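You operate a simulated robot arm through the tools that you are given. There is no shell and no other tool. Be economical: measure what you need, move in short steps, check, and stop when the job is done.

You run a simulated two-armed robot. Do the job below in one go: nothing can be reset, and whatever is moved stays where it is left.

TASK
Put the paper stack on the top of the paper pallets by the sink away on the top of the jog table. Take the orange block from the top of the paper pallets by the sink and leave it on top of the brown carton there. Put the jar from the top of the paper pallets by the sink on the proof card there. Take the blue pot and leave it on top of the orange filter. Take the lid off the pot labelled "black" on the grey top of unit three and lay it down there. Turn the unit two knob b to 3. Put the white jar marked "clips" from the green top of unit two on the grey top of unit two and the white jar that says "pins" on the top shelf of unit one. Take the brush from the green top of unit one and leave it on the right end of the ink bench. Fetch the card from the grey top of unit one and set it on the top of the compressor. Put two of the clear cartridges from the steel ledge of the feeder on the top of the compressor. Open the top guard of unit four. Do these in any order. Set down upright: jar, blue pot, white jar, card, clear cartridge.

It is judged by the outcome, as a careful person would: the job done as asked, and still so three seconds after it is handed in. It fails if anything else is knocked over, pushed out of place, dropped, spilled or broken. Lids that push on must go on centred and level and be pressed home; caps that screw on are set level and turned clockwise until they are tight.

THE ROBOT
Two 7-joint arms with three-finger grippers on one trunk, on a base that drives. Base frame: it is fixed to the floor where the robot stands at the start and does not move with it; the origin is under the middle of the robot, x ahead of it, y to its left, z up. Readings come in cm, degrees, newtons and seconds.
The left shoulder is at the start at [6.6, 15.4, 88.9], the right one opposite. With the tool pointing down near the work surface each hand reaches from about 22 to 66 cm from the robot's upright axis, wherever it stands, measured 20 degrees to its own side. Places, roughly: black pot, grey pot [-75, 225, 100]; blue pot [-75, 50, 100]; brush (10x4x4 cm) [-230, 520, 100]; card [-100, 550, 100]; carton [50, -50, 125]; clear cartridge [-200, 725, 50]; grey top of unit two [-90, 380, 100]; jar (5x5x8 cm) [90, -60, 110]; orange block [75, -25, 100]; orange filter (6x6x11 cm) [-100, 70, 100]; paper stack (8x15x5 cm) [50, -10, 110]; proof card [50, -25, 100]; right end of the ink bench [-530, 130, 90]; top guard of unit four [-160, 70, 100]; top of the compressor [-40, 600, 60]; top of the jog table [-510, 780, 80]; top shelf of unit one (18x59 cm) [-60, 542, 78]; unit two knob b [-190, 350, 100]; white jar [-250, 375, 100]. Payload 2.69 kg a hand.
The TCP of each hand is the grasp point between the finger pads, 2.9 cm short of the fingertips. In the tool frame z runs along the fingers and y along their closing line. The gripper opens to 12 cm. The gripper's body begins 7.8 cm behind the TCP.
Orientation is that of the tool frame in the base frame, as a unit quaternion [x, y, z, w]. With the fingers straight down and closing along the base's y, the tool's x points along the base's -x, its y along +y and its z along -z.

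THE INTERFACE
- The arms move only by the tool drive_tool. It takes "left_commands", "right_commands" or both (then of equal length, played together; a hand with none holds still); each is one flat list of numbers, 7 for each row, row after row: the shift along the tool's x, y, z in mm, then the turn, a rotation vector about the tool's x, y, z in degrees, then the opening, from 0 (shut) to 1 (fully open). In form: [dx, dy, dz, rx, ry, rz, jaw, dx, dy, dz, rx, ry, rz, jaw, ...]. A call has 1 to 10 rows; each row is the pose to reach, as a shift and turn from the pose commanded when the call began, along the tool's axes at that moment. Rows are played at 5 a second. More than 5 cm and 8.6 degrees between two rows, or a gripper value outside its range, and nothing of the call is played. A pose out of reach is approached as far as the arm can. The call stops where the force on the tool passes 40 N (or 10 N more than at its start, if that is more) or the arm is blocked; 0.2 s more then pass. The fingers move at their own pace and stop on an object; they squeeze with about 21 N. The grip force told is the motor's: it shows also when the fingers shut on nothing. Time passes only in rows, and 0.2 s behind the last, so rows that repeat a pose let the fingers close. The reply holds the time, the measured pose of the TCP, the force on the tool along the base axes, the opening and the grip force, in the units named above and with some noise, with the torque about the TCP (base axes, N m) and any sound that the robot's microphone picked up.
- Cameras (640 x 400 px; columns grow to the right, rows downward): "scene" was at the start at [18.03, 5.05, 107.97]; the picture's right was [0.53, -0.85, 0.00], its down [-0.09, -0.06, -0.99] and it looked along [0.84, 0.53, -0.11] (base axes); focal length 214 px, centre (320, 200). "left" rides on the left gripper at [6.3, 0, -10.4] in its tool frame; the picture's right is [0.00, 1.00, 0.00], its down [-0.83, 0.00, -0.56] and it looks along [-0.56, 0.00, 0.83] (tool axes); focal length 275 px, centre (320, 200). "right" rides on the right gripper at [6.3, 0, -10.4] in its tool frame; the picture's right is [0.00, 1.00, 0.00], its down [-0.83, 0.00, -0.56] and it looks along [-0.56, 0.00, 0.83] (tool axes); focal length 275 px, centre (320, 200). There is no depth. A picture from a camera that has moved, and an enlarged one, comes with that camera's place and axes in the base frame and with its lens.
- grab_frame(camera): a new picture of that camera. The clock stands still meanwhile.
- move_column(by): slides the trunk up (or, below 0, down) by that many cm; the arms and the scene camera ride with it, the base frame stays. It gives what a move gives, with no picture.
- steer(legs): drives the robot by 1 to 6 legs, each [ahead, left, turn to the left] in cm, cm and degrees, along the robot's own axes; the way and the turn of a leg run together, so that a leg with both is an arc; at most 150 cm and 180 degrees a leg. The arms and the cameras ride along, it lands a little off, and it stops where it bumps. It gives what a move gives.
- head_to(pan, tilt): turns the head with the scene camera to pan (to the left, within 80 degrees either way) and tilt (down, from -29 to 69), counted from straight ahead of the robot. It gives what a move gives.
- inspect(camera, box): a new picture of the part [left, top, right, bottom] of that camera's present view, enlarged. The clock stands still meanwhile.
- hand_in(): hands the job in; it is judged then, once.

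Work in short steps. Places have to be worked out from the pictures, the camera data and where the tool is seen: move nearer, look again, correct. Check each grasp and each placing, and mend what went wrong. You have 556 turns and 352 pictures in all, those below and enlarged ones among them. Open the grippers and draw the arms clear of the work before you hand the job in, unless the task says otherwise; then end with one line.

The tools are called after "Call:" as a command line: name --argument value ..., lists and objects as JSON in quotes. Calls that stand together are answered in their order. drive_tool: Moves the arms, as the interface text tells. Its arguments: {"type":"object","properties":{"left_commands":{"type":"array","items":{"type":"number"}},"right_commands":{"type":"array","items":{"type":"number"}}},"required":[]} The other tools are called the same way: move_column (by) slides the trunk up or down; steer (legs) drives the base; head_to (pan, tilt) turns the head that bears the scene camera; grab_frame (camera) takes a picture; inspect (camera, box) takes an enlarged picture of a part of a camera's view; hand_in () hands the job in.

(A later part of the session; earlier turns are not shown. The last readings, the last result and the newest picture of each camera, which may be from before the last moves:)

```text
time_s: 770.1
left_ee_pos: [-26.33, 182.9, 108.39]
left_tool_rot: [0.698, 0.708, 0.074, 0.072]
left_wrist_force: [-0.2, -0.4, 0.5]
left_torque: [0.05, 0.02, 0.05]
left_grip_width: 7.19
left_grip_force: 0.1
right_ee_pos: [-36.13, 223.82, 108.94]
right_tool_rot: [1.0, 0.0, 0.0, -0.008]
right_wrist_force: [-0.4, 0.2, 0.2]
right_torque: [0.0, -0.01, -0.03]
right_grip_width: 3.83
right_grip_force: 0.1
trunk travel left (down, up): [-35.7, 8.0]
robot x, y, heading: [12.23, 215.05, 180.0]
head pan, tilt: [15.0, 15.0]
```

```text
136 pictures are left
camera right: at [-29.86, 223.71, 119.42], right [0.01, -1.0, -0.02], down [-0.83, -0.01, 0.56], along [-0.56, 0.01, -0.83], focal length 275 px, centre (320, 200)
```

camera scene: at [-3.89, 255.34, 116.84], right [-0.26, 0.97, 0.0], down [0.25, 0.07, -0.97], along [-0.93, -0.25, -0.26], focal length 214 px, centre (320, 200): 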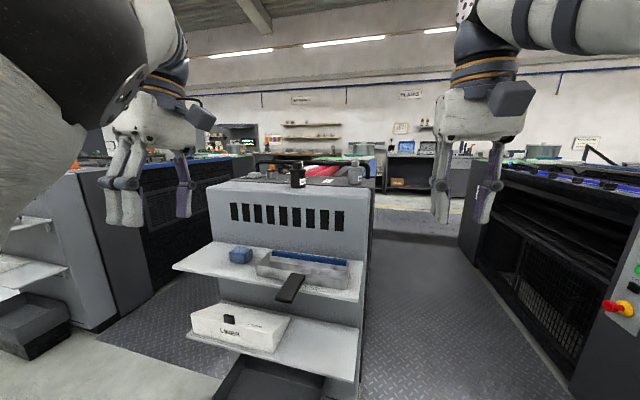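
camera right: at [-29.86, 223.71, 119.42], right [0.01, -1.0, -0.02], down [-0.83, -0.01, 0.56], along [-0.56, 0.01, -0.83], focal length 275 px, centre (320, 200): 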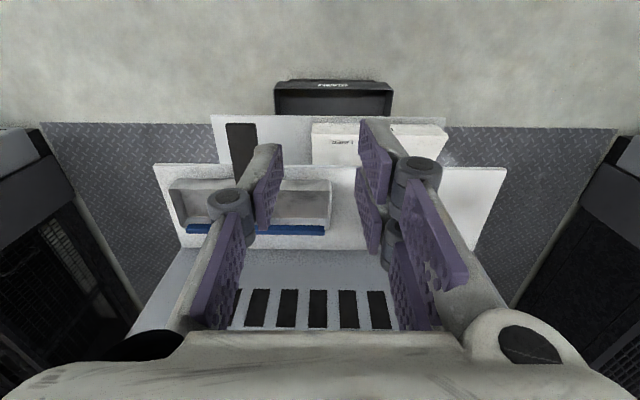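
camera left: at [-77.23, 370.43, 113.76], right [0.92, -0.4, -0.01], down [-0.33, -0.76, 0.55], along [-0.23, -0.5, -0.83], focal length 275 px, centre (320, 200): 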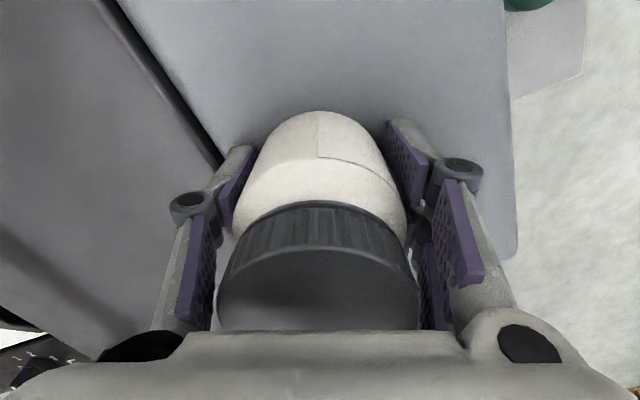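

Call:
drive_tool --right_commands '[20, -8, -12, 0, -8, 0, 0.45, 40, -16, -24, 0, -16, 0, 0.45, 60, -24, -36, 0, -24, 0, 0.45, 70, -32, -45, 0, -32, 0, 0.45, 75, -36, -50, 0, -40, 0, 0.45]'

Call:
steer --legs '[[34, 0, 0]]'

Call:
grab_frame --camera "right"

```text
time_s: 771.4
left_ee_pos: [-26.36, 182.98, 108.46]
left_tool_rot: [0.698, 0.709, 0.074, 0.071]
left_wrist_force: [-0.2, 0.3, 0.6]
left_torque: [0.03, 0.05, 0.0]
left_grip_width: 7.19
left_grip_force: 0.1
right_ee_pos: [-28.53, 227.55, 114.14]
right_tool_rot: [0.939, 0.003, -0.344, -0.005]
right_wrist_force: [-0.4, -0.2, -0.4]
right_torque: [0.02, 0.01, 0.01]
right_grip_width: 5.42
right_grip_force: 0.0
trunk travel left (down, up): [-35.7, 8.0]
robot x, y, heading: [12.86, 214.34, 179.7]
head pan, tilt: [15.0, 15.0]
```

```text
time_s: 773.6
left_ee_pos: [-61.0, 183.17, 108.4]
left_tool_rot: [0.699, 0.708, 0.075, 0.07]
left_wrist_force: [1.0, 0.5, 0.6]
left_torque: [-0.01, -0.01, -0.01]
left_grip_width: 7.22
left_grip_force: 0.0
right_ee_pos: [-63.11, 227.7, 114.18]
right_tool_rot: [0.94, 0.003, -0.342, -0.008]
right_wrist_force: [-0.5, -0.4, 0.2]
right_torque: [-0.04, -0.02, 0.01]
right_grip_width: 5.42
right_grip_force: 0.0
trunk travel left (down, up): [-35.7, 8.0]
robot x, y, heading: [-22.15, 214.95, 179.6]
head pan, tilt: [15.0, 15.0]
```

```text
135 pictures are left
camera right: at [-51.73, 227.62, 117.99], right [0.01, -1.0, -0.02], down [-0.28, -0.02, 0.96], along [-0.96, 0.0, -0.28], focal length 275 px, centre (320, 200)
```

right: 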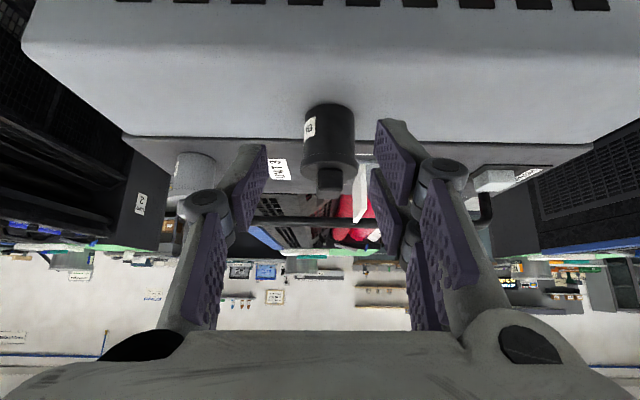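

Pot centre ≈(-79,226.5), knob z≈107–110. Approach the knob.

Call:
drive_tool --right_commands '[-22, 4, 33, 0, 0, 0, 0.45, -44, 8, 66, 0, 0, 0, 0.45, -66, 11, 98, 0, 0, 0, 0.45]'

Call:
grab_frame --camera "right"

```text
time_s: 774.4
left_ee_pos: [-60.99, 183.1, 108.43]
left_tool_rot: [0.699, 0.708, 0.076, 0.071]
left_wrist_force: [0.2, -1.0, -0.6]
left_torque: [0.01, -0.03, -0.01]
left_grip_width: 7.21
left_grip_force: 0.0
right_ee_pos: [-74.57, 226.62, 110.76]
right_tool_rot: [0.94, 0.003, -0.342, -0.006]
right_wrist_force: [-0.2, -0.1, 0.2]
right_torque: [-0.01, 0.0, -0.01]
right_grip_width: 5.4
right_grip_force: 0.0
trunk travel left (down, up): [-35.7, 8.0]
robot x, y, heading: [-22.2, 214.63, 179.8]
head pan, tilt: [15.0, 15.0]
```

```text
134 pictures are left
camera right: at [-63.14, 226.49, 114.74], right [0.01, -1.0, -0.02], down [-0.28, -0.02, 0.96], along [-0.96, 0.0, -0.28], focal length 275 px, centre (320, 200)
```

right: 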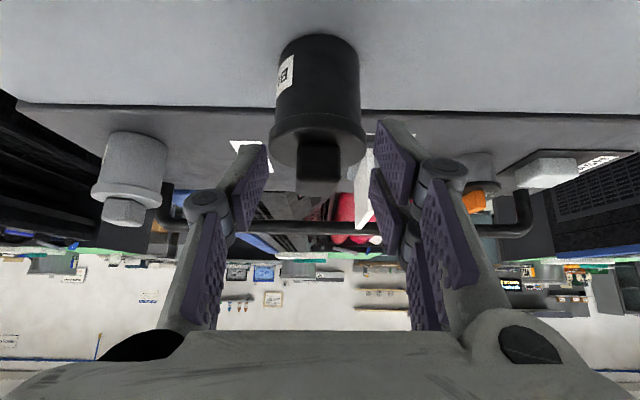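

Aligned with the knob. Final approach and close.

Call:
drive_tool --right_commands '[-10, 1, 16, 0, 0, 0, 0.45, -21, 1, 31, 0, 0, 0, 0.45, -21, 1, 31, 0, 0, 0, 0.3, -21, 1, 31, 0, 0, 0, 0.15, -21, 1, 31, 0, 0, 0, 0.1, -21, 1, 31, 0, 0, 0, 0.1]'

Call:
grab_frame --camera "right"

```text
time_s: 775.8
left_ee_pos: [-60.98, 183.14, 108.34]
left_tool_rot: [0.699, 0.708, 0.074, 0.071]
left_wrist_force: [0.1, 0.3, 0.2]
left_torque: [0.01, -0.01, -0.01]
left_grip_width: 7.19
left_grip_force: 0.0
right_ee_pos: [-78.17, 226.48, 109.86]
right_tool_rot: [0.939, 0.004, -0.343, -0.007]
right_wrist_force: [-0.2, -2.5, 3.0]
right_torque: [-0.18, -0.01, 0.01]
right_grip_width: 4.31
right_grip_force: 21.3
trunk travel left (down, up): [-35.7, 8.0]
robot x, y, heading: [-22.12, 214.83, 179.5]
head pan, tilt: [15.0, 15.0]
heard: snap
```

```text
133 pictures are left
camera right: at [-66.63, 226.37, 113.74], right [0.01, -1.0, -0.02], down [-0.28, -0.02, 0.96], along [-0.96, 0.0, -0.28], focal length 275 px, centre (320, 200)
```

right: 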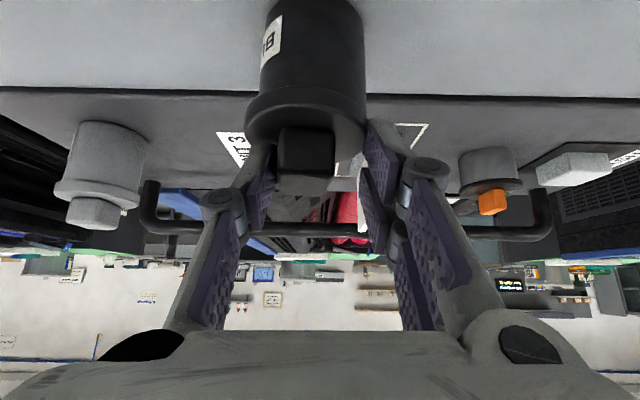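

A snap was heard and the grip is 4.3 cm wide – wider than the knob. Zoom in to see.

Call:
inspect --camera "right" --box '[220, 50, 420, 230]'

Call:
head_to --pan 0 --tilt 20

Call:
inspect --camera "scene" --box '[260, 120, 420, 220]'

```text
2.22 times, centred on (320, 140) of right
camera zoom: at [-66.63, 226.37, 113.74], right [0.01, -1.0, -0.02], down [-0.28, -0.02, 0.96], along [-0.96, 0.0, -0.28], focal length 612 px, centre (320, 333)
```

zoom: 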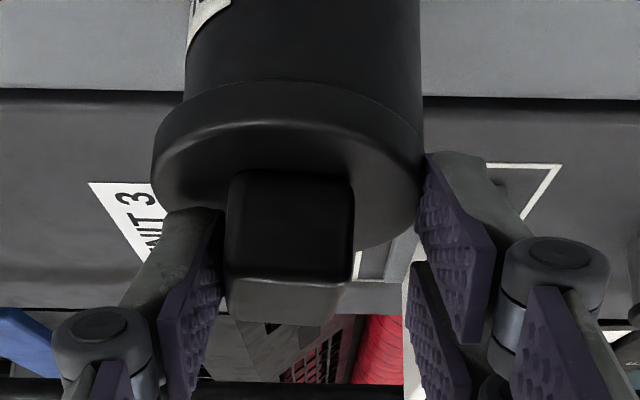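

```text
time_s: 776.6
left_ee_pos: [-60.89, 183.07, 108.44]
left_tool_rot: [0.699, 0.708, 0.073, 0.071]
left_wrist_force: [0.4, -0.6, -0.4]
left_torque: [-0.04, 0.01, 0.0]
left_grip_width: 7.19
left_grip_force: 0.0
right_ee_pos: [-78.1, 226.47, 109.94]
right_tool_rot: [0.939, 0.003, -0.343, -0.007]
right_wrist_force: [2.3, -4.7, 8.6]
right_torque: [-0.04, 0.32, -0.14]
right_grip_width: 4.21
right_grip_force: 19.3
trunk travel left (down, up): [-35.7, 8.0]
robot x, y, heading: [-22.15, 214.67, 179.5]
head pan, tilt: [0.0, 20.0]
```

```text
4.00 times, centred on (340, 170) of scene
camera zoom: at [-38.86, 215.07, 116.04], right [0.0, 1.0, 0.0], down [0.34, 0.0, -0.94], along [-0.94, 0.0, -0.34], focal length 858 px, centre (240, 320)
```

zoom: 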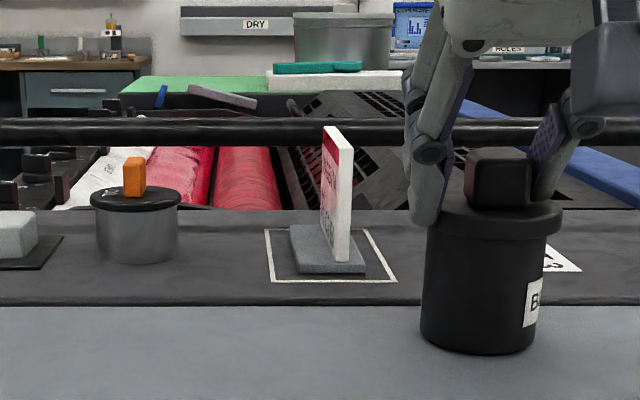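

One finger caught the lid's rim while the other touched the knob. Open, rise 1 cm, recentre by +0.9 cm in y.

Call:
drive_tool --right_commands '[0, 0, 0, 0, 0, 0, 0.45, 0, 0, 0, 0, 0, 0, 0.5, -8, 0, -9, 0, 0, 0, 0.45]'

Call:
grab_frame --camera "right"

Call:
inspect --camera "scene" --box '[320, 130, 440, 220]'

```text
time_s: 777.4
left_ee_pos: [-60.99, 183.04, 108.36]
left_tool_rot: [0.699, 0.708, 0.074, 0.071]
left_wrist_force: [0.5, 0.9, 0.1]
left_torque: [0.03, 0.01, -0.01]
left_grip_width: 7.23
left_grip_force: 0.1
right_ee_pos: [-78.21, 226.46, 110.94]
right_tool_rot: [0.939, 0.003, -0.343, -0.008]
right_wrist_force: [-0.1, 0.0, 0.5]
right_torque: [0.05, 0.02, 0.0]
right_grip_width: 5.41
right_grip_force: 0.0
trunk travel left (down, up): [-35.7, 8.0]
robot x, y, heading: [-21.65, 214.89, 179.7]
head pan, tilt: [0.0, 20.0]
```

```text
130 pictures are left
camera right: at [-66.65, 226.41, 114.93], right [0.01, -1.0, -0.02], down [-0.28, -0.02, 0.96], along [-0.96, 0.0, -0.28], focal length 275 px, centre (320, 200)
```

right: 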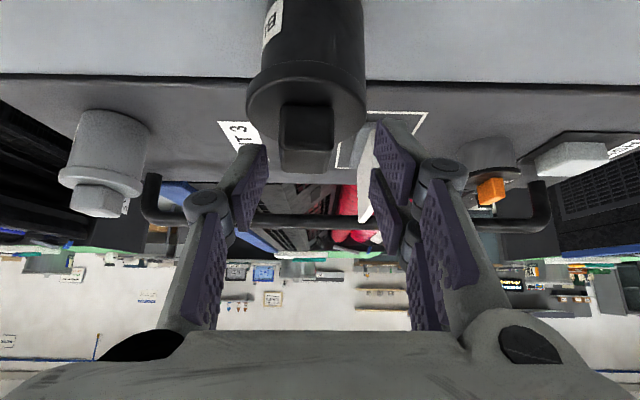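

```text
4.44 times, centred on (380, 175) of scene
camera zoom: at [-38.88, 215.11, 116.03], right [0.0, 1.0, 0.0], down [0.34, 0.0, -0.94], along [-0.94, 0.0, -0.34], focal length 953 px, centre (53, 311)
```

zoom: 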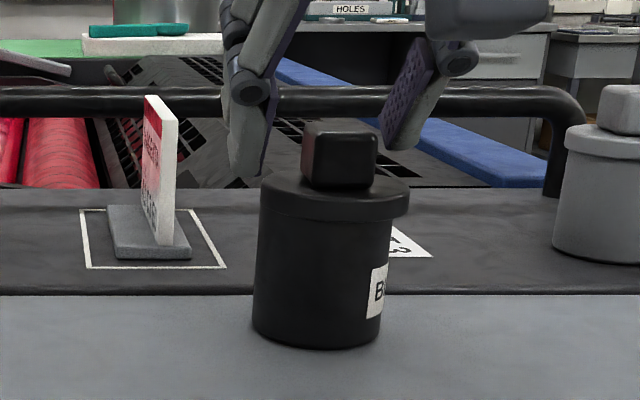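

The lid has popped loose and sits a bit shifted. Knob centre y≈227.2, z 107–110. Recentre, lower 5 mm, close on the knob.

Call:
drive_tool --right_commands '[0, -8, 0, 0, 0, 0, 0.45, 4, -8, 4, 0, 0, 0, 0.45, 4, -8, 4, 0, 0, 0, 0.3, 4, -8, 4, 0, 0, 0, 0.2, 4, -8, 4, 0, 0, 0, 0.1, 4, -8, 4, 0, 0, 0, 0.1]'

Call:
inspect --camera "scene" --box '[320, 130, 440, 220]'

```text
time_s: 778.8
left_ee_pos: [-60.81, 183.22, 108.55]
left_tool_rot: [0.698, 0.708, 0.074, 0.071]
left_wrist_force: [-0.9, 0.0, -0.1]
left_torque: [-0.01, 0.01, 0.02]
left_grip_width: 7.19
left_grip_force: 0.1
right_ee_pos: [-78.08, 227.33, 110.67]
right_tool_rot: [0.939, 0.003, -0.343, -0.007]
right_wrist_force: [-1.9, 4.2, 13.7]
right_torque: [-0.03, 0.18, -0.09]
right_grip_width: 2.73
right_grip_force: 21.1
trunk travel left (down, up): [-35.7, 8.0]
robot x, y, heading: [-22.01, 214.82, 179.7]
head pan, tilt: [0.0, 20.0]
```

```text
4.44 times, centred on (380, 175) of scene
camera zoom: at [-38.82, 215.16, 116.05], right [0.01, 1.0, 0.0], down [0.34, 0.0, -0.94], along [-0.94, 0.0, -0.34], focal length 953 px, centre (53, 311)
```

zoom: 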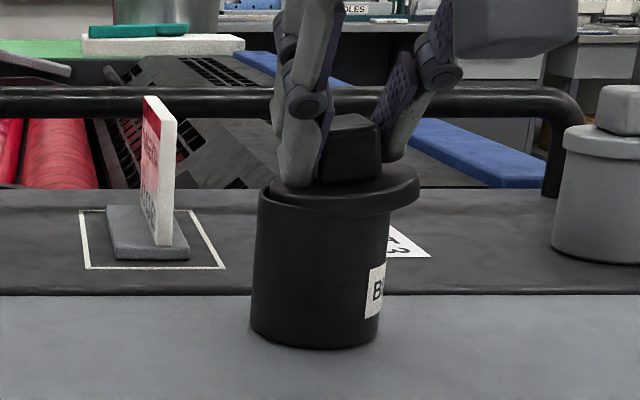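

Now the knob is gripped (2.7 cm), lid loosened. Lift gently.

Call:
drive_tool --right_commands '[-3, 0, -4, 0, 0, 0, 0.05, -10, 0, -12, 0, 0, 0, 0, -20, 0, -24, 0, 0, 0, 0, -30, 0, -36, 0, 0, 0, 0]'

Call:
inspect --camera "scene" --box '[320, 110, 460, 220]'

```text
time_s: 779.8
left_ee_pos: [-60.86, 183.08, 108.35]
left_tool_rot: [0.699, 0.707, 0.075, 0.071]
left_wrist_force: [-0.1, -0.3, 0.1]
left_torque: [-0.01, -0.01, -0.02]
left_grip_width: 7.22
left_grip_force: 0.1
right_ee_pos: [-77.94, 227.3, 115.21]
right_tool_rot: [0.94, 0.004, -0.342, -0.007]
right_wrist_force: [0.3, -0.1, -1.2]
right_torque: [0.0, 0.02, 0.01]
right_grip_width: 2.71
right_grip_force: 21.6
trunk travel left (down, up): [-35.7, 8.0]
robot x, y, heading: [-22.23, 215.03, 179.5]
head pan, tilt: [0.0, 20.0]
```

```text
3.64 times, centred on (390, 165) of scene
camera zoom: at [-38.88, 215.12, 116.03], right [0.0, 1.0, 0.0], down [0.34, 0.0, -0.94], along [-0.94, 0.0, -0.34], focal length 780 px, centre (66, 327)
```

zoom: 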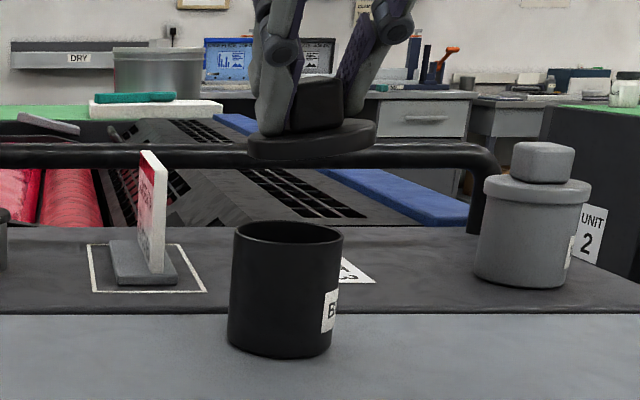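

Lid is off; the pot stands open. Move 12 cm to +y over the free grey strip and lower.

Call:
drive_tool --right_commands '[0, -40, 0, 0, 0, 0, 0, 0, -80, 0, 0, 0, 0, 0, 0, -118, 0, 0, 0, 0, 0, 26, -118, 31, 0, 0, 0, 0, 45, -118, 54, 0, 0, 0, 0]'

Call:
inspect --camera "scene" --box '[320, 110, 480, 220]'

```text
time_s: 781.0
left_ee_pos: [-60.95, 183.04, 108.4]
left_tool_rot: [0.698, 0.708, 0.074, 0.071]
left_wrist_force: [-0.5, -0.8, -0.3]
left_torque: [0.03, 0.03, -0.02]
left_grip_width: 7.21
left_grip_force: 0.1
right_ee_pos: [-78.02, 239.32, 108.32]
right_tool_rot: [0.94, 0.004, -0.342, -0.007]
right_wrist_force: [0.8, 0.2, 0.1]
right_torque: [0.03, 0.02, 0.01]
right_grip_width: 2.71
right_grip_force: 20.9
trunk travel left (down, up): [-35.7, 8.0]
robot x, y, heading: [-22.05, 215.04, 179.5]
head pan, tilt: [0.0, 20.0]
```

```text
3.64 times, centred on (400, 165) of scene
camera zoom: at [-38.9, 215.15, 116.03], right [0.01, 1.0, 0.0], down [0.34, 0.0, -0.94], along [-0.94, 0.0, -0.34], focal length 780 px, centre (29, 327)
```

zoom: 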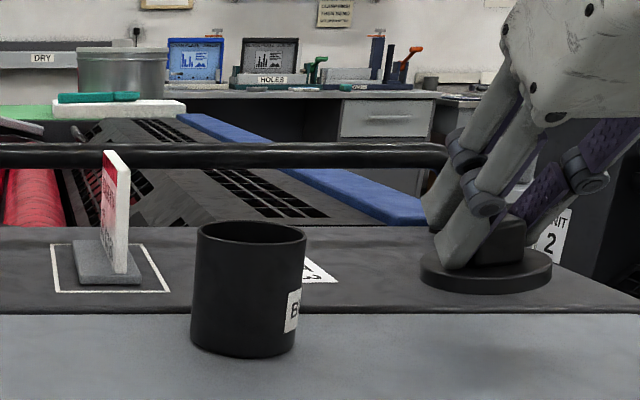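

Lower further until contact.

Call:
drive_tool --right_commands '[19, 0, 23, 0, 0, 0, 0, 26, 0, 31, 0, 0, 0, 0, 32, 0, 38, 0, 0, 0, 0, 37, 0, 44, 0, 0, 0, 0, 42, 0, 50, 0, 0, 0, 0]'

Call:
inspect --camera "scene" --box '[320, 110, 480, 220]'

```text
time_s: 781.9
left_ee_pos: [-60.74, 183.13, 108.33]
left_tool_rot: [0.698, 0.709, 0.075, 0.07]
left_wrist_force: [0.2, -0.1, -0.1]
left_torque: [-0.01, -0.01, 0.0]
left_grip_width: 7.2
left_grip_force: 0.1
right_ee_pos: [-78.17, 239.24, 104.34]
right_tool_rot: [0.934, 0.002, -0.357, -0.004]
right_wrist_force: [2.9, 1.3, 17.1]
right_torque: [-0.35, -0.17, 0.04]
right_grip_width: 2.69
right_grip_force: 21.1
trunk travel left (down, up): [-35.7, 8.0]
robot x, y, heading: [-21.84, 214.68, 179.7]
head pan, tilt: [0.0, 20.0]
stopped in row 4 (right hand): the force on the tool passed its limit at 47 N (the readings are from after the stop); the commanded pose is now the measured one
```

```text
3.64 times, centred on (400, 165) of scene
camera zoom: at [-38.75, 215.12, 116.05], right [0.01, 1.0, 0.0], down [0.34, 0.0, -0.94], along [-0.94, 0.01, -0.34], focal length 780 px, centre (29, 327)
```

zoom: 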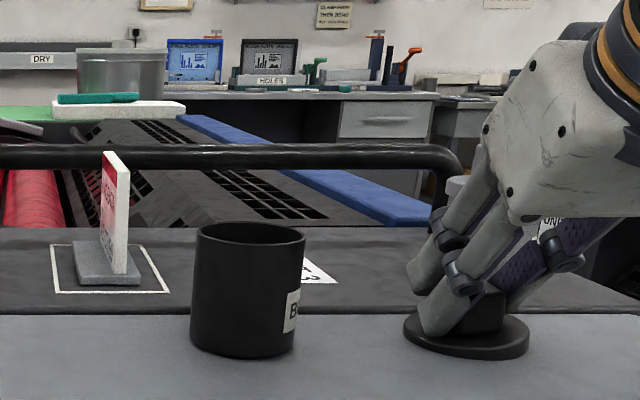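

Lid lies flat on the grey top. Release and withdraw.

Call:
drive_tool --right_commands '[0, 0, 0, 0, 0, 0, 0.3, 0, 0, 0, 0, 0, 0, 0.42, 0, 0, 0, 0, 0, 0, 0.42, 0, 0, -40, 0, 0, 0, 0.42, 0, 0, -85, 0, 0, 0, 0.42]'

Call:
inspect --camera "scene" --box '[320, 110, 480, 220]'

```text
time_s: 783.0
left_ee_pos: [-60.87, 183.05, 108.49]
left_tool_rot: [0.698, 0.709, 0.075, 0.071]
left_wrist_force: [-0.5, 1.2, 0.4]
left_torque: [0.0, 0.0, -0.01]
left_grip_width: 7.21
left_grip_force: 0.1
right_ee_pos: [-72.63, 239.33, 110.35]
right_tool_rot: [0.936, 0.003, -0.352, -0.005]
right_wrist_force: [0.5, 0.4, -0.6]
right_torque: [-0.01, 0.02, 0.0]
right_grip_width: 5.04
right_grip_force: 0.0
trunk travel left (down, up): [-35.7, 8.0]
robot x, y, heading: [-22.06, 214.84, 179.8]
head pan, tilt: [0.0, 20.0]
```

```text
3.64 times, centred on (400, 165) of scene
camera zoom: at [-38.86, 215.14, 116.03], right [0.01, 1.0, 0.0], down [0.34, 0.0, -0.94], along [-0.94, 0.01, -0.34], focal length 780 px, centre (29, 327)
```

zoom: 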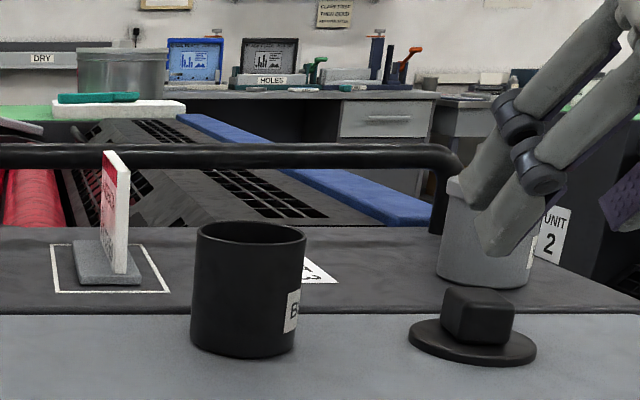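

Lid laid down. Next unit four: back off and move to y≈55.

Call:
steer --legs '[[-35, 0, 0], [0, 130, 0], [0, 28, 0]]'

Call:
grab_frame --camera "scene"

Call:
inspect --camera "scene" --box '[200, 100, 440, 250]'

```text
time_s: 797.4
left_ee_pos: [-28.96, 26.15, 108.46]
left_tool_rot: [0.705, 0.702, 0.073, 0.072]
left_wrist_force: [0.0, -0.1, 0.3]
left_torque: [0.02, 0.01, 0.01]
left_grip_width: 7.18
left_grip_force: 0.0
right_ee_pos: [-39.7, 82.49, 110.52]
right_tool_rot: [0.936, -0.006, -0.352, -0.008]
right_wrist_force: [-0.8, 0.2, 0.0]
right_torque: [-0.02, 0.0, 0.0]
right_grip_width: 5.05
right_grip_force: 0.2
trunk travel left (down, up): [-35.7, 8.0]
robot x, y, heading: [10.16, 57.39, 178.8]
head pan, tilt: [0.0, 20.0]
```

```text
123 pictures are left
camera scene: at [-6.38, 57.82, 116.03], right [0.02, 1.0, 0.0], down [0.34, -0.01, -0.94], along [-0.94, 0.02, -0.34], focal length 214 px, centre (320, 200)
```

scene: 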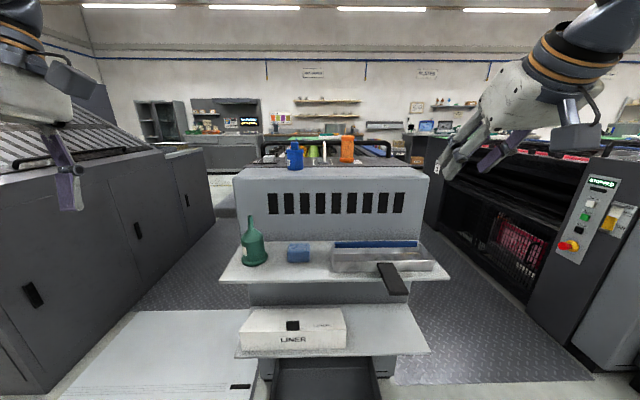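

```text
2.67 times, centred on (320, 175) of scene
camera zoom: at [-6.38, 57.82, 116.03], right [0.02, 1.0, 0.0], down [0.34, -0.01, -0.94], along [-0.94, 0.02, -0.34], focal length 572 px, centre (320, 267)
```

zoom: 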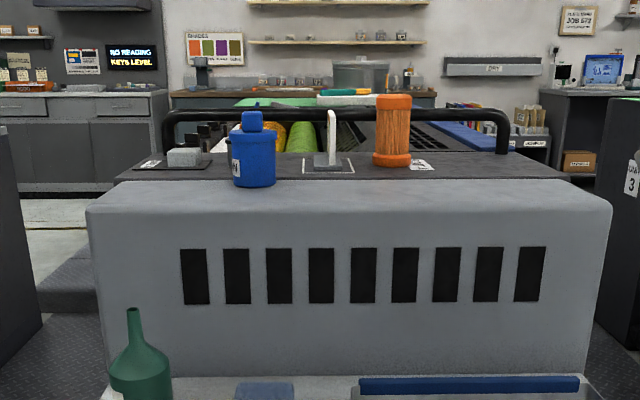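

Blue pot ≈(-83.5,50.5) and orange filter ≈(-101,71.7), top z≈111. I take the pot from here with the right hand pitched forward; the placing will be done from the gap north of unit four. Line up first.

Call:
steer --legs '[[0, 19, 1.2]]'

Call:
drive_tool --right_commands '[0, 40, 0, 0, 0, 0, 0.65, 0, 80, 0, 0, 0, 0, 0.65, 0, 120, 0, 0, 0, 0, 0.65]'

Call:
steer --legs '[[30, 0, 0]]'

Call:
grab_frame --camera "right"

```text
time_s: 799.5
left_ee_pos: [-28.68, 6.54, 108.44]
left_tool_rot: [0.698, 0.709, 0.074, 0.071]
left_wrist_force: [-0.1, 0.3, 0.2]
left_torque: [0.05, 0.0, -0.01]
left_grip_width: 7.21
left_grip_force: 0.1
right_ee_pos: [-40.56, 62.64, 110.36]
right_tool_rot: [0.936, 0.003, -0.352, -0.006]
right_wrist_force: [-0.1, -0.2, -0.4]
right_torque: [0.04, 0.02, 0.0]
right_grip_width: 5.04
right_grip_force: 0.1
trunk travel left (down, up): [-35.7, 8.0]
robot x, y, heading: [10.07, 38.27, 179.5]
head pan, tilt: [0.0, 20.0]
```

```text
time_s: 800.3
left_ee_pos: [-28.76, 6.4, 108.48]
left_tool_rot: [0.698, 0.709, 0.075, 0.07]
left_wrist_force: [0.6, -1.2, 0.3]
left_torque: [0.02, -0.02, 0.02]
left_grip_width: 7.19
left_grip_force: 0.0
right_ee_pos: [-40.5, 50.47, 110.28]
right_tool_rot: [0.936, 0.003, -0.352, -0.005]
right_wrist_force: [-0.1, 0.1, 0.3]
right_torque: [0.0, 0.02, -0.03]
right_grip_width: 7.8
right_grip_force: 0.1
trunk travel left (down, up): [-35.7, 8.0]
robot x, y, heading: [10.07, 38.03, 179.7]
head pan, tilt: [0.0, 20.0]
```

```text
time_s: 802.3
left_ee_pos: [-58.59, 6.63, 108.44]
left_tool_rot: [0.698, 0.709, 0.075, 0.071]
left_wrist_force: [0.4, 0.1, -0.4]
left_torque: [0.01, -0.03, 0.02]
left_grip_width: 7.2
left_grip_force: 0.1
right_ee_pos: [-70.38, 50.93, 110.2]
right_tool_rot: [0.936, 0.003, -0.352, -0.004]
right_wrist_force: [0.0, -0.8, -0.7]
right_torque: [-0.02, -0.04, 0.02]
right_grip_width: 7.81
right_grip_force: 0.2
trunk travel left (down, up): [-35.7, 8.0]
robot x, y, heading: [-19.64, 38.43, 179.6]
head pan, tilt: [0.0, 20.0]
```

```text
121 pictures are left
camera right: at [-58.88, 50.79, 113.9], right [0.0, -1.0, -0.01], down [-0.26, -0.01, 0.97], along [-0.97, 0.0, -0.26], focal length 275 px, centre (320, 200)
```

right: 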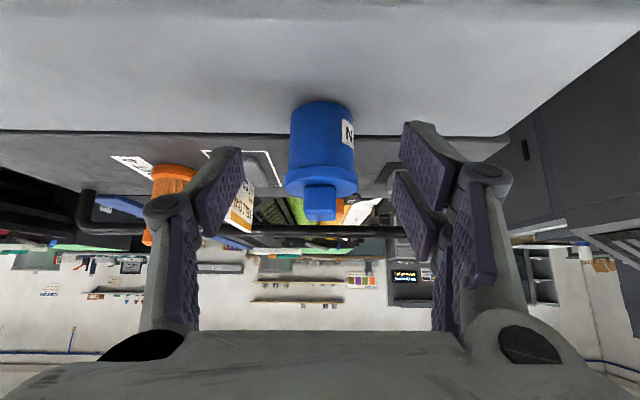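

Pot centre ≈(-81,50.6). Move in low on its body (below the lid rim).

Call:
drive_tool --right_commands '[-12, 1, 41, 0, 0, 0, 0.65, -24, 2, 82, 0, 0, 0, 0.65, -36, 3, 123, 0, 0, 0, 0.65]'

Call:
grab_frame --camera "right"

Call:
inspect --camera "scene" --box '[280, 110, 440, 220]'

```text
time_s: 803.1
left_ee_pos: [-58.54, 6.67, 108.37]
left_tool_rot: [0.698, 0.709, 0.074, 0.07]
left_wrist_force: [0.3, 0.6, -0.2]
left_torque: [0.02, 0.05, 0.02]
left_grip_width: 7.18
left_grip_force: 0.1
right_ee_pos: [-81.19, 50.44, 103.58]
right_tool_rot: [0.935, 0.003, -0.354, -0.005]
right_wrist_force: [-0.3, 0.0, 4.4]
right_torque: [-0.22, 0.0, -0.05]
right_grip_width: 8.0
right_grip_force: 1.1
trunk travel left (down, up): [-35.7, 8.0]
robot x, y, heading: [-19.74, 38.96, 179.8]
head pan, tilt: [0.0, 20.0]
```

```text
120 pictures are left
camera right: at [-69.68, 50.45, 107.15], right [0.01, -1.0, -0.01], down [-0.25, -0.01, 0.97], along [-0.97, 0.0, -0.25], focal length 275 px, centre (320, 200)
```

right: 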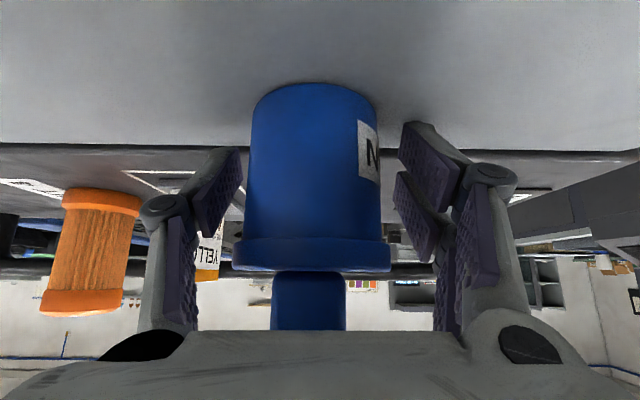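

```text
3.64 times, centred on (360, 165) of scene
camera zoom: at [-36.44, 38.69, 116.05], right [0.0, 1.0, 0.0], down [0.34, 0.0, -0.94], along [-0.94, 0.0, -0.34], focal length 780 px, centre (174, 327)
```

zoom: 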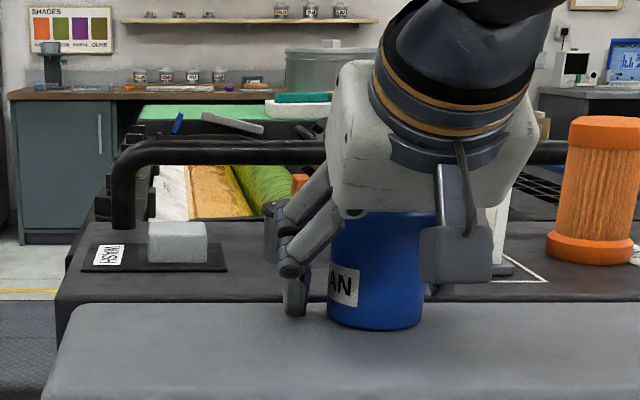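

Positioned at the body. Close gently.

Call:
drive_tool --right_commands '[-2, 0, -2, 0, 0, 0, 0.5, -2, 0, -2, 0, 0, 0, 0.42, -2, 0, -2, 0, 0, 0, 0.3, -2, 0, -2, 0, 0, 0, 0.3]'

Call:
drive_tool --right_commands '[-4, 0, -4, 0, 0, 0, 0.2, -13, 0, -15, 0, 0, 0, 0.1, -30, 0, -34, 0, 0, 0, 0, -46, 0, -53, 0, 0, 0, 0]'

Call:
grab_frame --camera "right"

Call:
inspect --camera "scene" --box '[280, 110, 440, 220]'

```text
time_s: 804.1
left_ee_pos: [-58.49, 6.56, 108.49]
left_tool_rot: [0.698, 0.708, 0.075, 0.071]
left_wrist_force: [0.0, -0.5, -0.3]
left_torque: [-0.01, -0.02, -0.03]
left_grip_width: 7.2
left_grip_force: 0.1
right_ee_pos: [-81.3, 50.46, 103.81]
right_tool_rot: [0.935, 0.001, -0.355, -0.006]
right_wrist_force: [-3.5, -2.5, 13.5]
right_torque: [-0.6, 0.1, -0.05]
right_grip_width: 5.37
right_grip_force: 21.2
trunk travel left (down, up): [-35.7, 8.0]
robot x, y, heading: [-19.75, 38.45, 180.0]
head pan, tilt: [0.0, 20.0]
heard: snap
```

```text
time_s: 805.1
left_ee_pos: [-58.53, 6.67, 108.38]
left_tool_rot: [0.698, 0.709, 0.074, 0.071]
left_wrist_force: [0.0, 0.1, -0.3]
left_torque: [0.02, 0.04, -0.02]
left_grip_width: 7.22
left_grip_force: 0.1
right_ee_pos: [-81.17, 50.56, 110.65]
right_tool_rot: [0.936, 0.003, -0.351, -0.005]
right_wrist_force: [0.7, 0.5, -6.1]
right_torque: [0.01, 0.03, 0.0]
right_grip_width: 5.31
right_grip_force: 21.4
trunk travel left (down, up): [-35.7, 8.0]
robot x, y, heading: [-19.79, 38.58, 180.0]
head pan, tilt: [0.0, 20.0]
```

```text
118 pictures are left
camera right: at [-69.64, 50.46, 114.33], right [0.0, -1.0, -0.01], down [-0.26, -0.02, 0.97], along [-0.97, 0.0, -0.26], focal length 275 px, centre (320, 200)
```

right: 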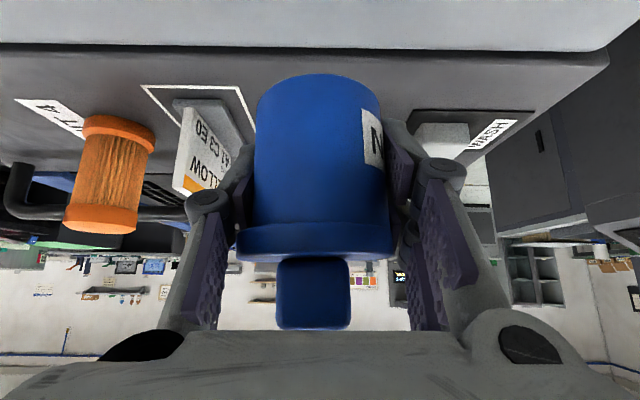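

```text
3.64 times, centred on (360, 165) of scene
camera zoom: at [-36.53, 38.72, 116.02], right [0.0, 1.0, 0.0], down [0.34, 0.0, -0.94], along [-0.94, 0.0, -0.34], focal length 780 px, centre (174, 327)
```

zoom: 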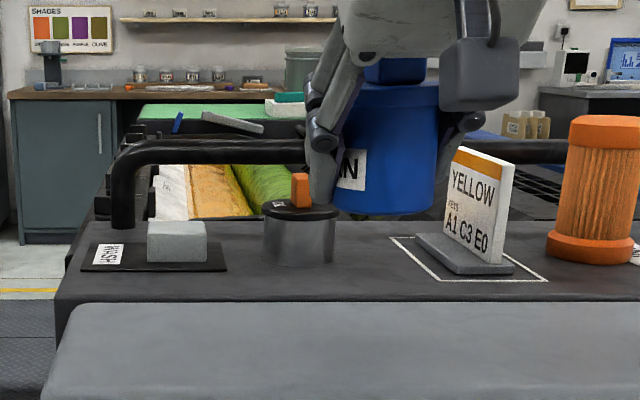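

Pot held, but another "snap" was heard — check whether its lid came loose.

Call:
inspect --camera "right" --box '[220, 180, 420, 340]'

Call:
inspect --camera "scene" --box '[350, 110, 420, 180]'

```text
2.50 times, centred on (320, 260) of right
camera zoom: at [-69.64, 50.46, 114.33], right [0.0, -1.0, -0.01], down [-0.26, -0.02, 0.97], along [-0.97, 0.0, -0.26], focal length 688 px, centre (320, 50)
```

zoom: 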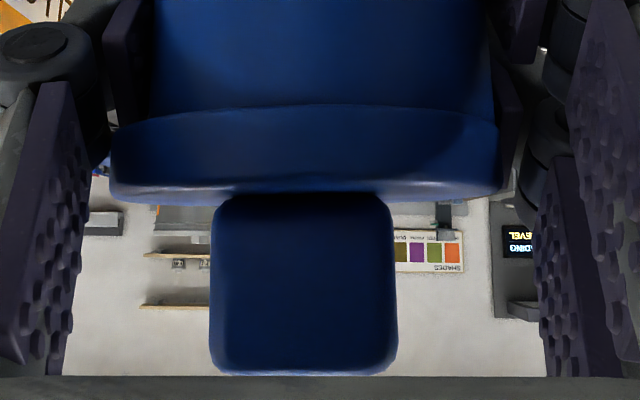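

```text
5.71 times, centred on (385, 145) of scene
camera zoom: at [-36.53, 38.72, 116.02], right [0.0, 1.0, 0.0], down [0.34, 0.0, -0.94], along [-0.94, 0.0, -0.34], focal length 1226 px, centre (-51, 514)
```

zoom: 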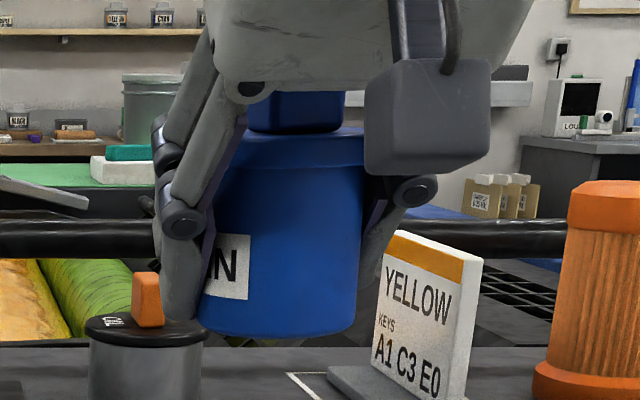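

The lid seems shifted ~3 mm. I set the pot back down to inspect and re-seat the lid if needed.

Call:
drive_tool --right_commands '[15, 0, 17, 0, 0, 0, 0, 30, 0, 34, 0, 0, 0, 0, 40, 0, 46, 0, 0, 0, 0, 44, 0, 50, 0, 0, 0, 0, 47, 0, 54, 0, 0, 0, 0]'

```text
time_s: 806.3
left_ee_pos: [-58.43, 6.68, 108.51]
left_tool_rot: [0.698, 0.708, 0.074, 0.07]
left_wrist_force: [0.0, 0.4, 0.8]
left_torque: [-0.02, 0.01, 0.03]
left_grip_width: 7.2
left_grip_force: 0.2
right_ee_pos: [-81.24, 50.48, 104.01]
right_tool_rot: [0.934, 0.001, -0.357, -0.004]
right_wrist_force: [-1.9, 0.2, 16.3]
right_torque: [-0.47, -0.12, 0.0]
right_grip_width: 5.31
right_grip_force: 21.2
trunk travel left (down, up): [-35.7, 8.0]
robot x, y, heading: [-19.55, 38.37, 179.8]
head pan, tilt: [0.0, 20.0]
heard: snap
```

Call:
drive_tool --right_commands '[0, 0, 0, 0, 0, 0, 0.5, 0, 0, 0, 0, 0, 0, 0.65, 0, 0, -40, 0, 0, 0, 0.65, 0, 0, -85, 0, 0, 0, 0.65, -10, 0, -120, 0, 0, 0, 0.65]'

Call:
grab_frame --camera "right"

Call:
inspect --camera "scene" --box '[310, 110, 420, 210]'

```text
time_s: 807.5
left_ee_pos: [-58.48, 6.62, 108.49]
left_tool_rot: [0.698, 0.709, 0.075, 0.071]
left_wrist_force: [0.0, -0.4, -1.0]
left_torque: [0.03, 0.03, -0.03]
left_grip_width: 7.19
left_grip_force: 0.0
right_ee_pos: [-74.14, 50.68, 113.19]
right_tool_rot: [0.936, 0.002, -0.353, -0.005]
right_wrist_force: [-0.4, -0.4, 0.2]
right_torque: [0.03, -0.01, 0.04]
right_grip_width: 7.82
right_grip_force: 0.1
trunk travel left (down, up): [-35.7, 8.0]
robot x, y, heading: [-20.04, 38.14, 179.8]
head pan, tilt: [0.0, 20.0]
```

```text
114 pictures are left
camera right: at [-62.43, 50.58, 116.88], right [0.0, -1.0, -0.01], down [-0.26, -0.01, 0.97], along [-0.97, 0.0, -0.26], focal length 275 px, centre (320, 200)
```

right: 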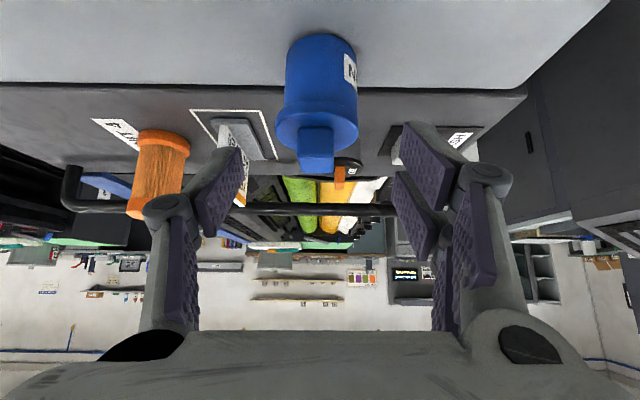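

```text
4.00 times, centred on (365, 160) of scene
camera zoom: at [-36.48, 38.72, 116.03], right [0.0, 1.0, 0.0], down [0.34, 0.0, -0.94], along [-0.94, 0.0, -0.34], focal length 858 px, centre (140, 360)
```

zoom: 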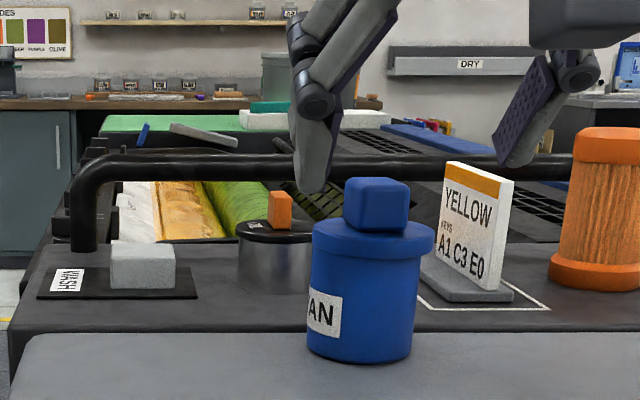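

Call:
inspect --camera "right" --box '[260, 20, 380, 180]'

```text
2.50 times, centred on (320, 100) of right
camera zoom: at [-62.43, 50.58, 116.88], right [0.0, -1.0, -0.01], down [-0.26, -0.01, 0.97], along [-0.97, 0.0, -0.26], focal length 688 px, centre (320, 450)
```

zoom: 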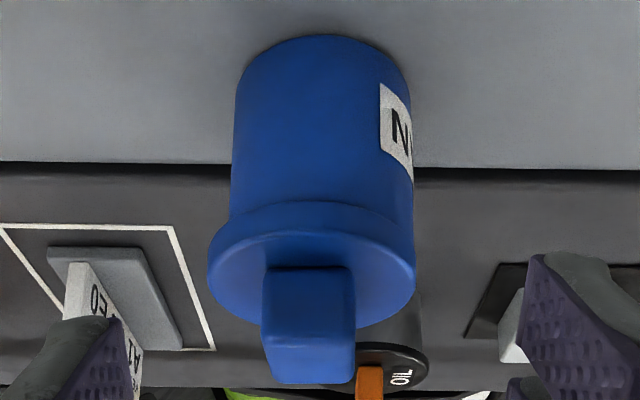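

The lid is displaced ~3 mm to +y. I'll grip the knob centred on the pot axis (pulls the lid back), then press it home.

Call:
drive_tool --right_commands '[-14, 1, 25, 0, 0, 0, 0.45, -29, 1, 59, 0, 0, 0, 0.45]'

Call:
grab_frame --camera "right"

```text
time_s: 808.1
left_ee_pos: [-58.51, 6.57, 108.34]
left_tool_rot: [0.699, 0.708, 0.075, 0.071]
left_wrist_force: [0.1, 0.2, -0.4]
left_torque: [0.01, 0.03, 0.02]
left_grip_width: 7.2
left_grip_force: 0.1
right_ee_pos: [-80.13, 50.51, 110.72]
right_tool_rot: [0.936, 0.003, -0.352, -0.005]
right_wrist_force: [0.4, 1.1, 0.2]
right_torque: [0.0, 0.0, 0.0]
right_grip_width: 5.4
right_grip_force: 0.0
trunk travel left (down, up): [-35.7, 8.0]
robot x, y, heading: [-20.14, 38.26, 179.8]
head pan, tilt: [0.0, 20.0]
```

```text
111 pictures are left
camera right: at [-68.65, 50.37, 114.38], right [0.01, -1.0, -0.01], down [-0.26, -0.02, 0.97], along [-0.97, 0.0, -0.26], focal length 275 px, centre (320, 200)
```

right: 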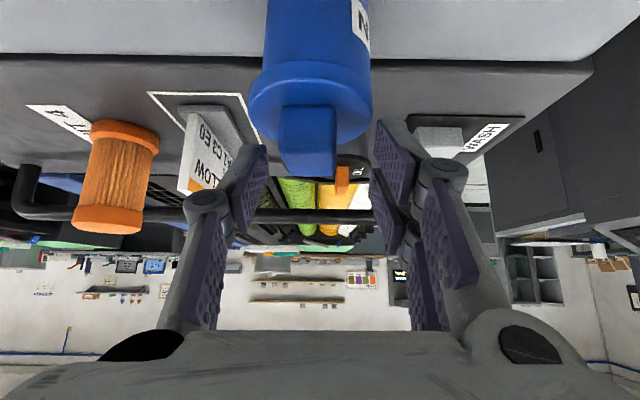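

Close on the knob at the pot's axis.

Call:
drive_tool --right_commands '[0, 0, 0, 0, 0, 0, 0.3, 0, 0, 0, 0, 0, 0, 0.2, 0, 0, 0, 0, 0, 0, 0.15, 0, 0, 0, 0, 0, 0, 0.15]'

Call:
inspect --camera "right" --box '[220, 0, 420, 160]'

Call:
inspect --camera "scene" --box '[310, 110, 420, 210]'

```text
time_s: 809.1
left_ee_pos: [-58.54, 6.7, 108.39]
left_tool_rot: [0.698, 0.709, 0.073, 0.071]
left_wrist_force: [0.2, 0.2, 0.8]
left_torque: [0.01, 0.0, 0.01]
left_grip_width: 7.19
left_grip_force: 0.0
right_ee_pos: [-80.14, 50.48, 110.86]
right_tool_rot: [0.936, 0.002, -0.352, -0.005]
right_wrist_force: [0.0, 0.1, -0.3]
right_torque: [-0.01, 0.0, -0.02]
right_grip_width: 2.53
right_grip_force: 20.9
trunk travel left (down, up): [-35.7, 8.0]
robot x, y, heading: [-19.79, 38.97, 179.6]
head pan, tilt: [0.0, 20.0]
heard: snap
```

```text
2.50 times, centred on (320, 80) of right
camera zoom: at [-68.57, 50.38, 114.39], right [0.0, -1.0, -0.01], down [-0.26, -0.01, 0.97], along [-0.97, 0.0, -0.26], focal length 688 px, centre (320, 500)
```

zoom: 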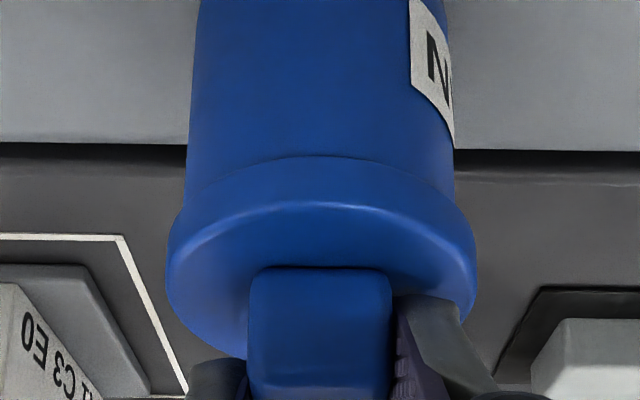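

```text
4.00 times, centred on (365, 160) of scene
camera zoom: at [-36.51, 38.72, 116.03], right [0.0, 1.0, 0.0], down [0.34, 0.0, -0.94], along [-0.94, 0.0, -0.34], focal length 858 px, centre (140, 360)
```

zoom: 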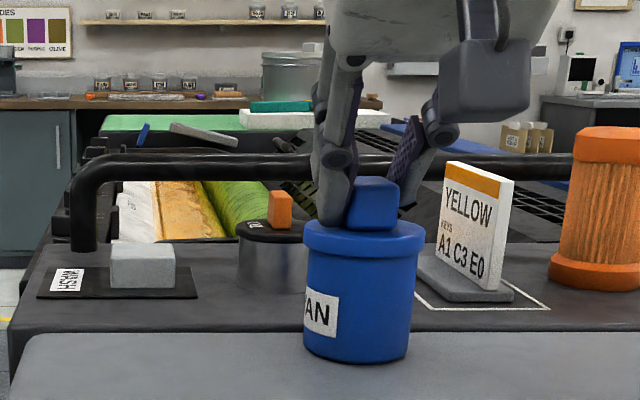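

Centred now (symmetric overhang). Press it home with a downward push.

Call:
drive_tool --right_commands '[2, 0, 2, 0, 0, 0, 0.1, 4, 0, 5, 0, 0, 0, 0.1, 6, 0, 7, 0, 0, 0, 0.1, 6, 0, 7, 0, 0, 0, 0.1]'

Call:
inspect --camera "scene" --box '[310, 110, 420, 210]'

```text
time_s: 810.1
left_ee_pos: [-58.4, 6.59, 108.38]
left_tool_rot: [0.698, 0.708, 0.074, 0.071]
left_wrist_force: [-0.4, 0.3, 0.0]
left_torque: [0.02, 0.06, 0.03]
left_grip_width: 7.21
left_grip_force: 0.0
right_ee_pos: [-80.16, 50.56, 110.54]
right_tool_rot: [0.932, 0.001, -0.362, -0.002]
right_wrist_force: [1.3, -0.5, 13.0]
right_torque: [-0.16, -0.26, 0.03]
right_grip_width: 2.51
right_grip_force: 21.0
trunk travel left (down, up): [-35.7, 8.0]
robot x, y, heading: [-19.71, 38.51, 179.8]
head pan, tilt: [0.0, 20.0]
stopped in row 4 (right hand): the force on the tool passed its limit at 41 N (the readings are from after the stop); the commanded pose is now the measured one
```

```text
4.00 times, centred on (365, 160) of scene
camera zoom: at [-36.4, 38.71, 116.02], right [0.0, 1.0, 0.0], down [0.34, 0.0, -0.94], along [-0.94, 0.0, -0.34], focal length 858 px, centre (140, 360)
```

zoom: 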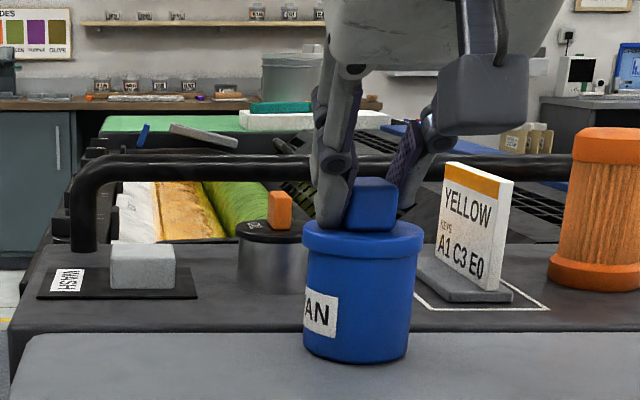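

Lid pressed home (41 N). To lift the pot without touching its lid I'll grip the body with a flatter hand (60° pitch). Open, retreat and pitch further.

Call:
drive_tool --right_commands '[0, 0, 0, 0, 0, 0, 0.35, 0, 0, -5, 0, 0, 0, 0.65, 0, 0, -45, 0, 0, 0, 0.65, 0, 0, -90, 0, 0, 0, 0.65, 0, 0, -100, 0, -6, 0, 0.65, 10, 0, -90, 0, -12, 0, 0.65, 25, 0, -70, 0, -18, 0, 0.65]'

Call:
grab_frame --camera "right"

```text
time_s: 811.7
left_ee_pos: [-58.57, 6.66, 108.35]
left_tool_rot: [0.699, 0.708, 0.074, 0.07]
left_wrist_force: [0.3, -0.2, 0.6]
left_torque: [-0.05, -0.02, 0.01]
left_grip_width: 7.23
left_grip_force: 0.0
right_ee_pos: [-73.73, 50.6, 113.9]
right_tool_rot: [0.865, 0.002, -0.501, -0.002]
right_wrist_force: [0.2, 0.2, 0.3]
right_torque: [-0.02, 0.0, -0.04]
right_grip_width: 7.8
right_grip_force: 0.0
trunk travel left (down, up): [-35.7, 8.0]
robot x, y, heading: [-19.8, 38.29, 179.7]
head pan, tilt: [0.0, 20.0]
```

```text
107 pictures are left
camera right: at [-61.64, 50.52, 113.54], right [0.0, -1.0, -0.01], down [0.07, -0.01, 1.0], along [-1.0, 0.0, 0.07], focal length 275 px, centre (320, 200)
```

right: 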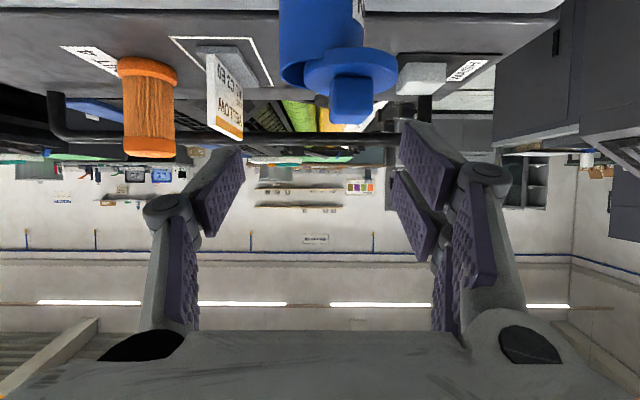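

The lid has been dragged sideways off its seat on opening. Inspect closely.

Call:
inspect --camera "right" --box '[250, 0, 430, 140]'

Call:
inspect --camera "scene" --box '[310, 110, 420, 210]'

```text
2.86 times, centred on (340, 70) of right
camera zoom: at [-61.64, 50.52, 113.54], right [0.0, -1.0, -0.01], down [0.07, -0.01, 1.0], along [-1.0, 0.0, 0.07], focal length 786 px, centre (263, 571)
```

zoom: 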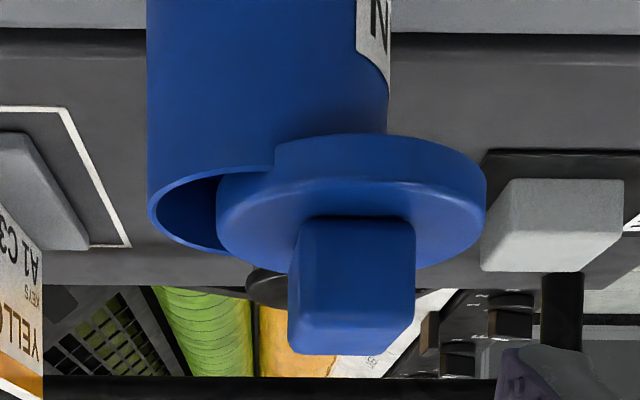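

```text
4.00 times, centred on (365, 160) of scene
camera zoom: at [-36.53, 38.74, 116.02], right [0.0, 1.0, 0.0], down [0.34, 0.0, -0.94], along [-0.94, 0.0, -0.34], focal length 858 px, centre (140, 360)
```

zoom: 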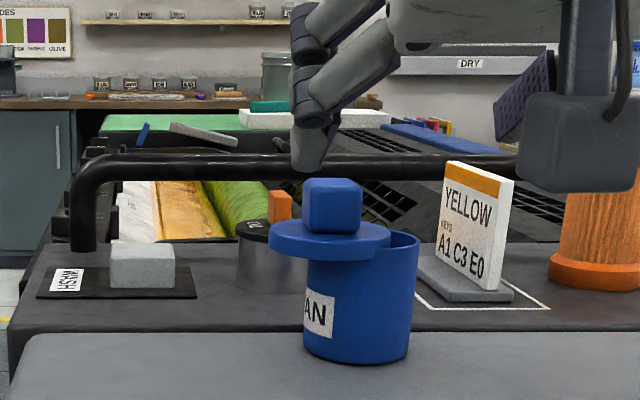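

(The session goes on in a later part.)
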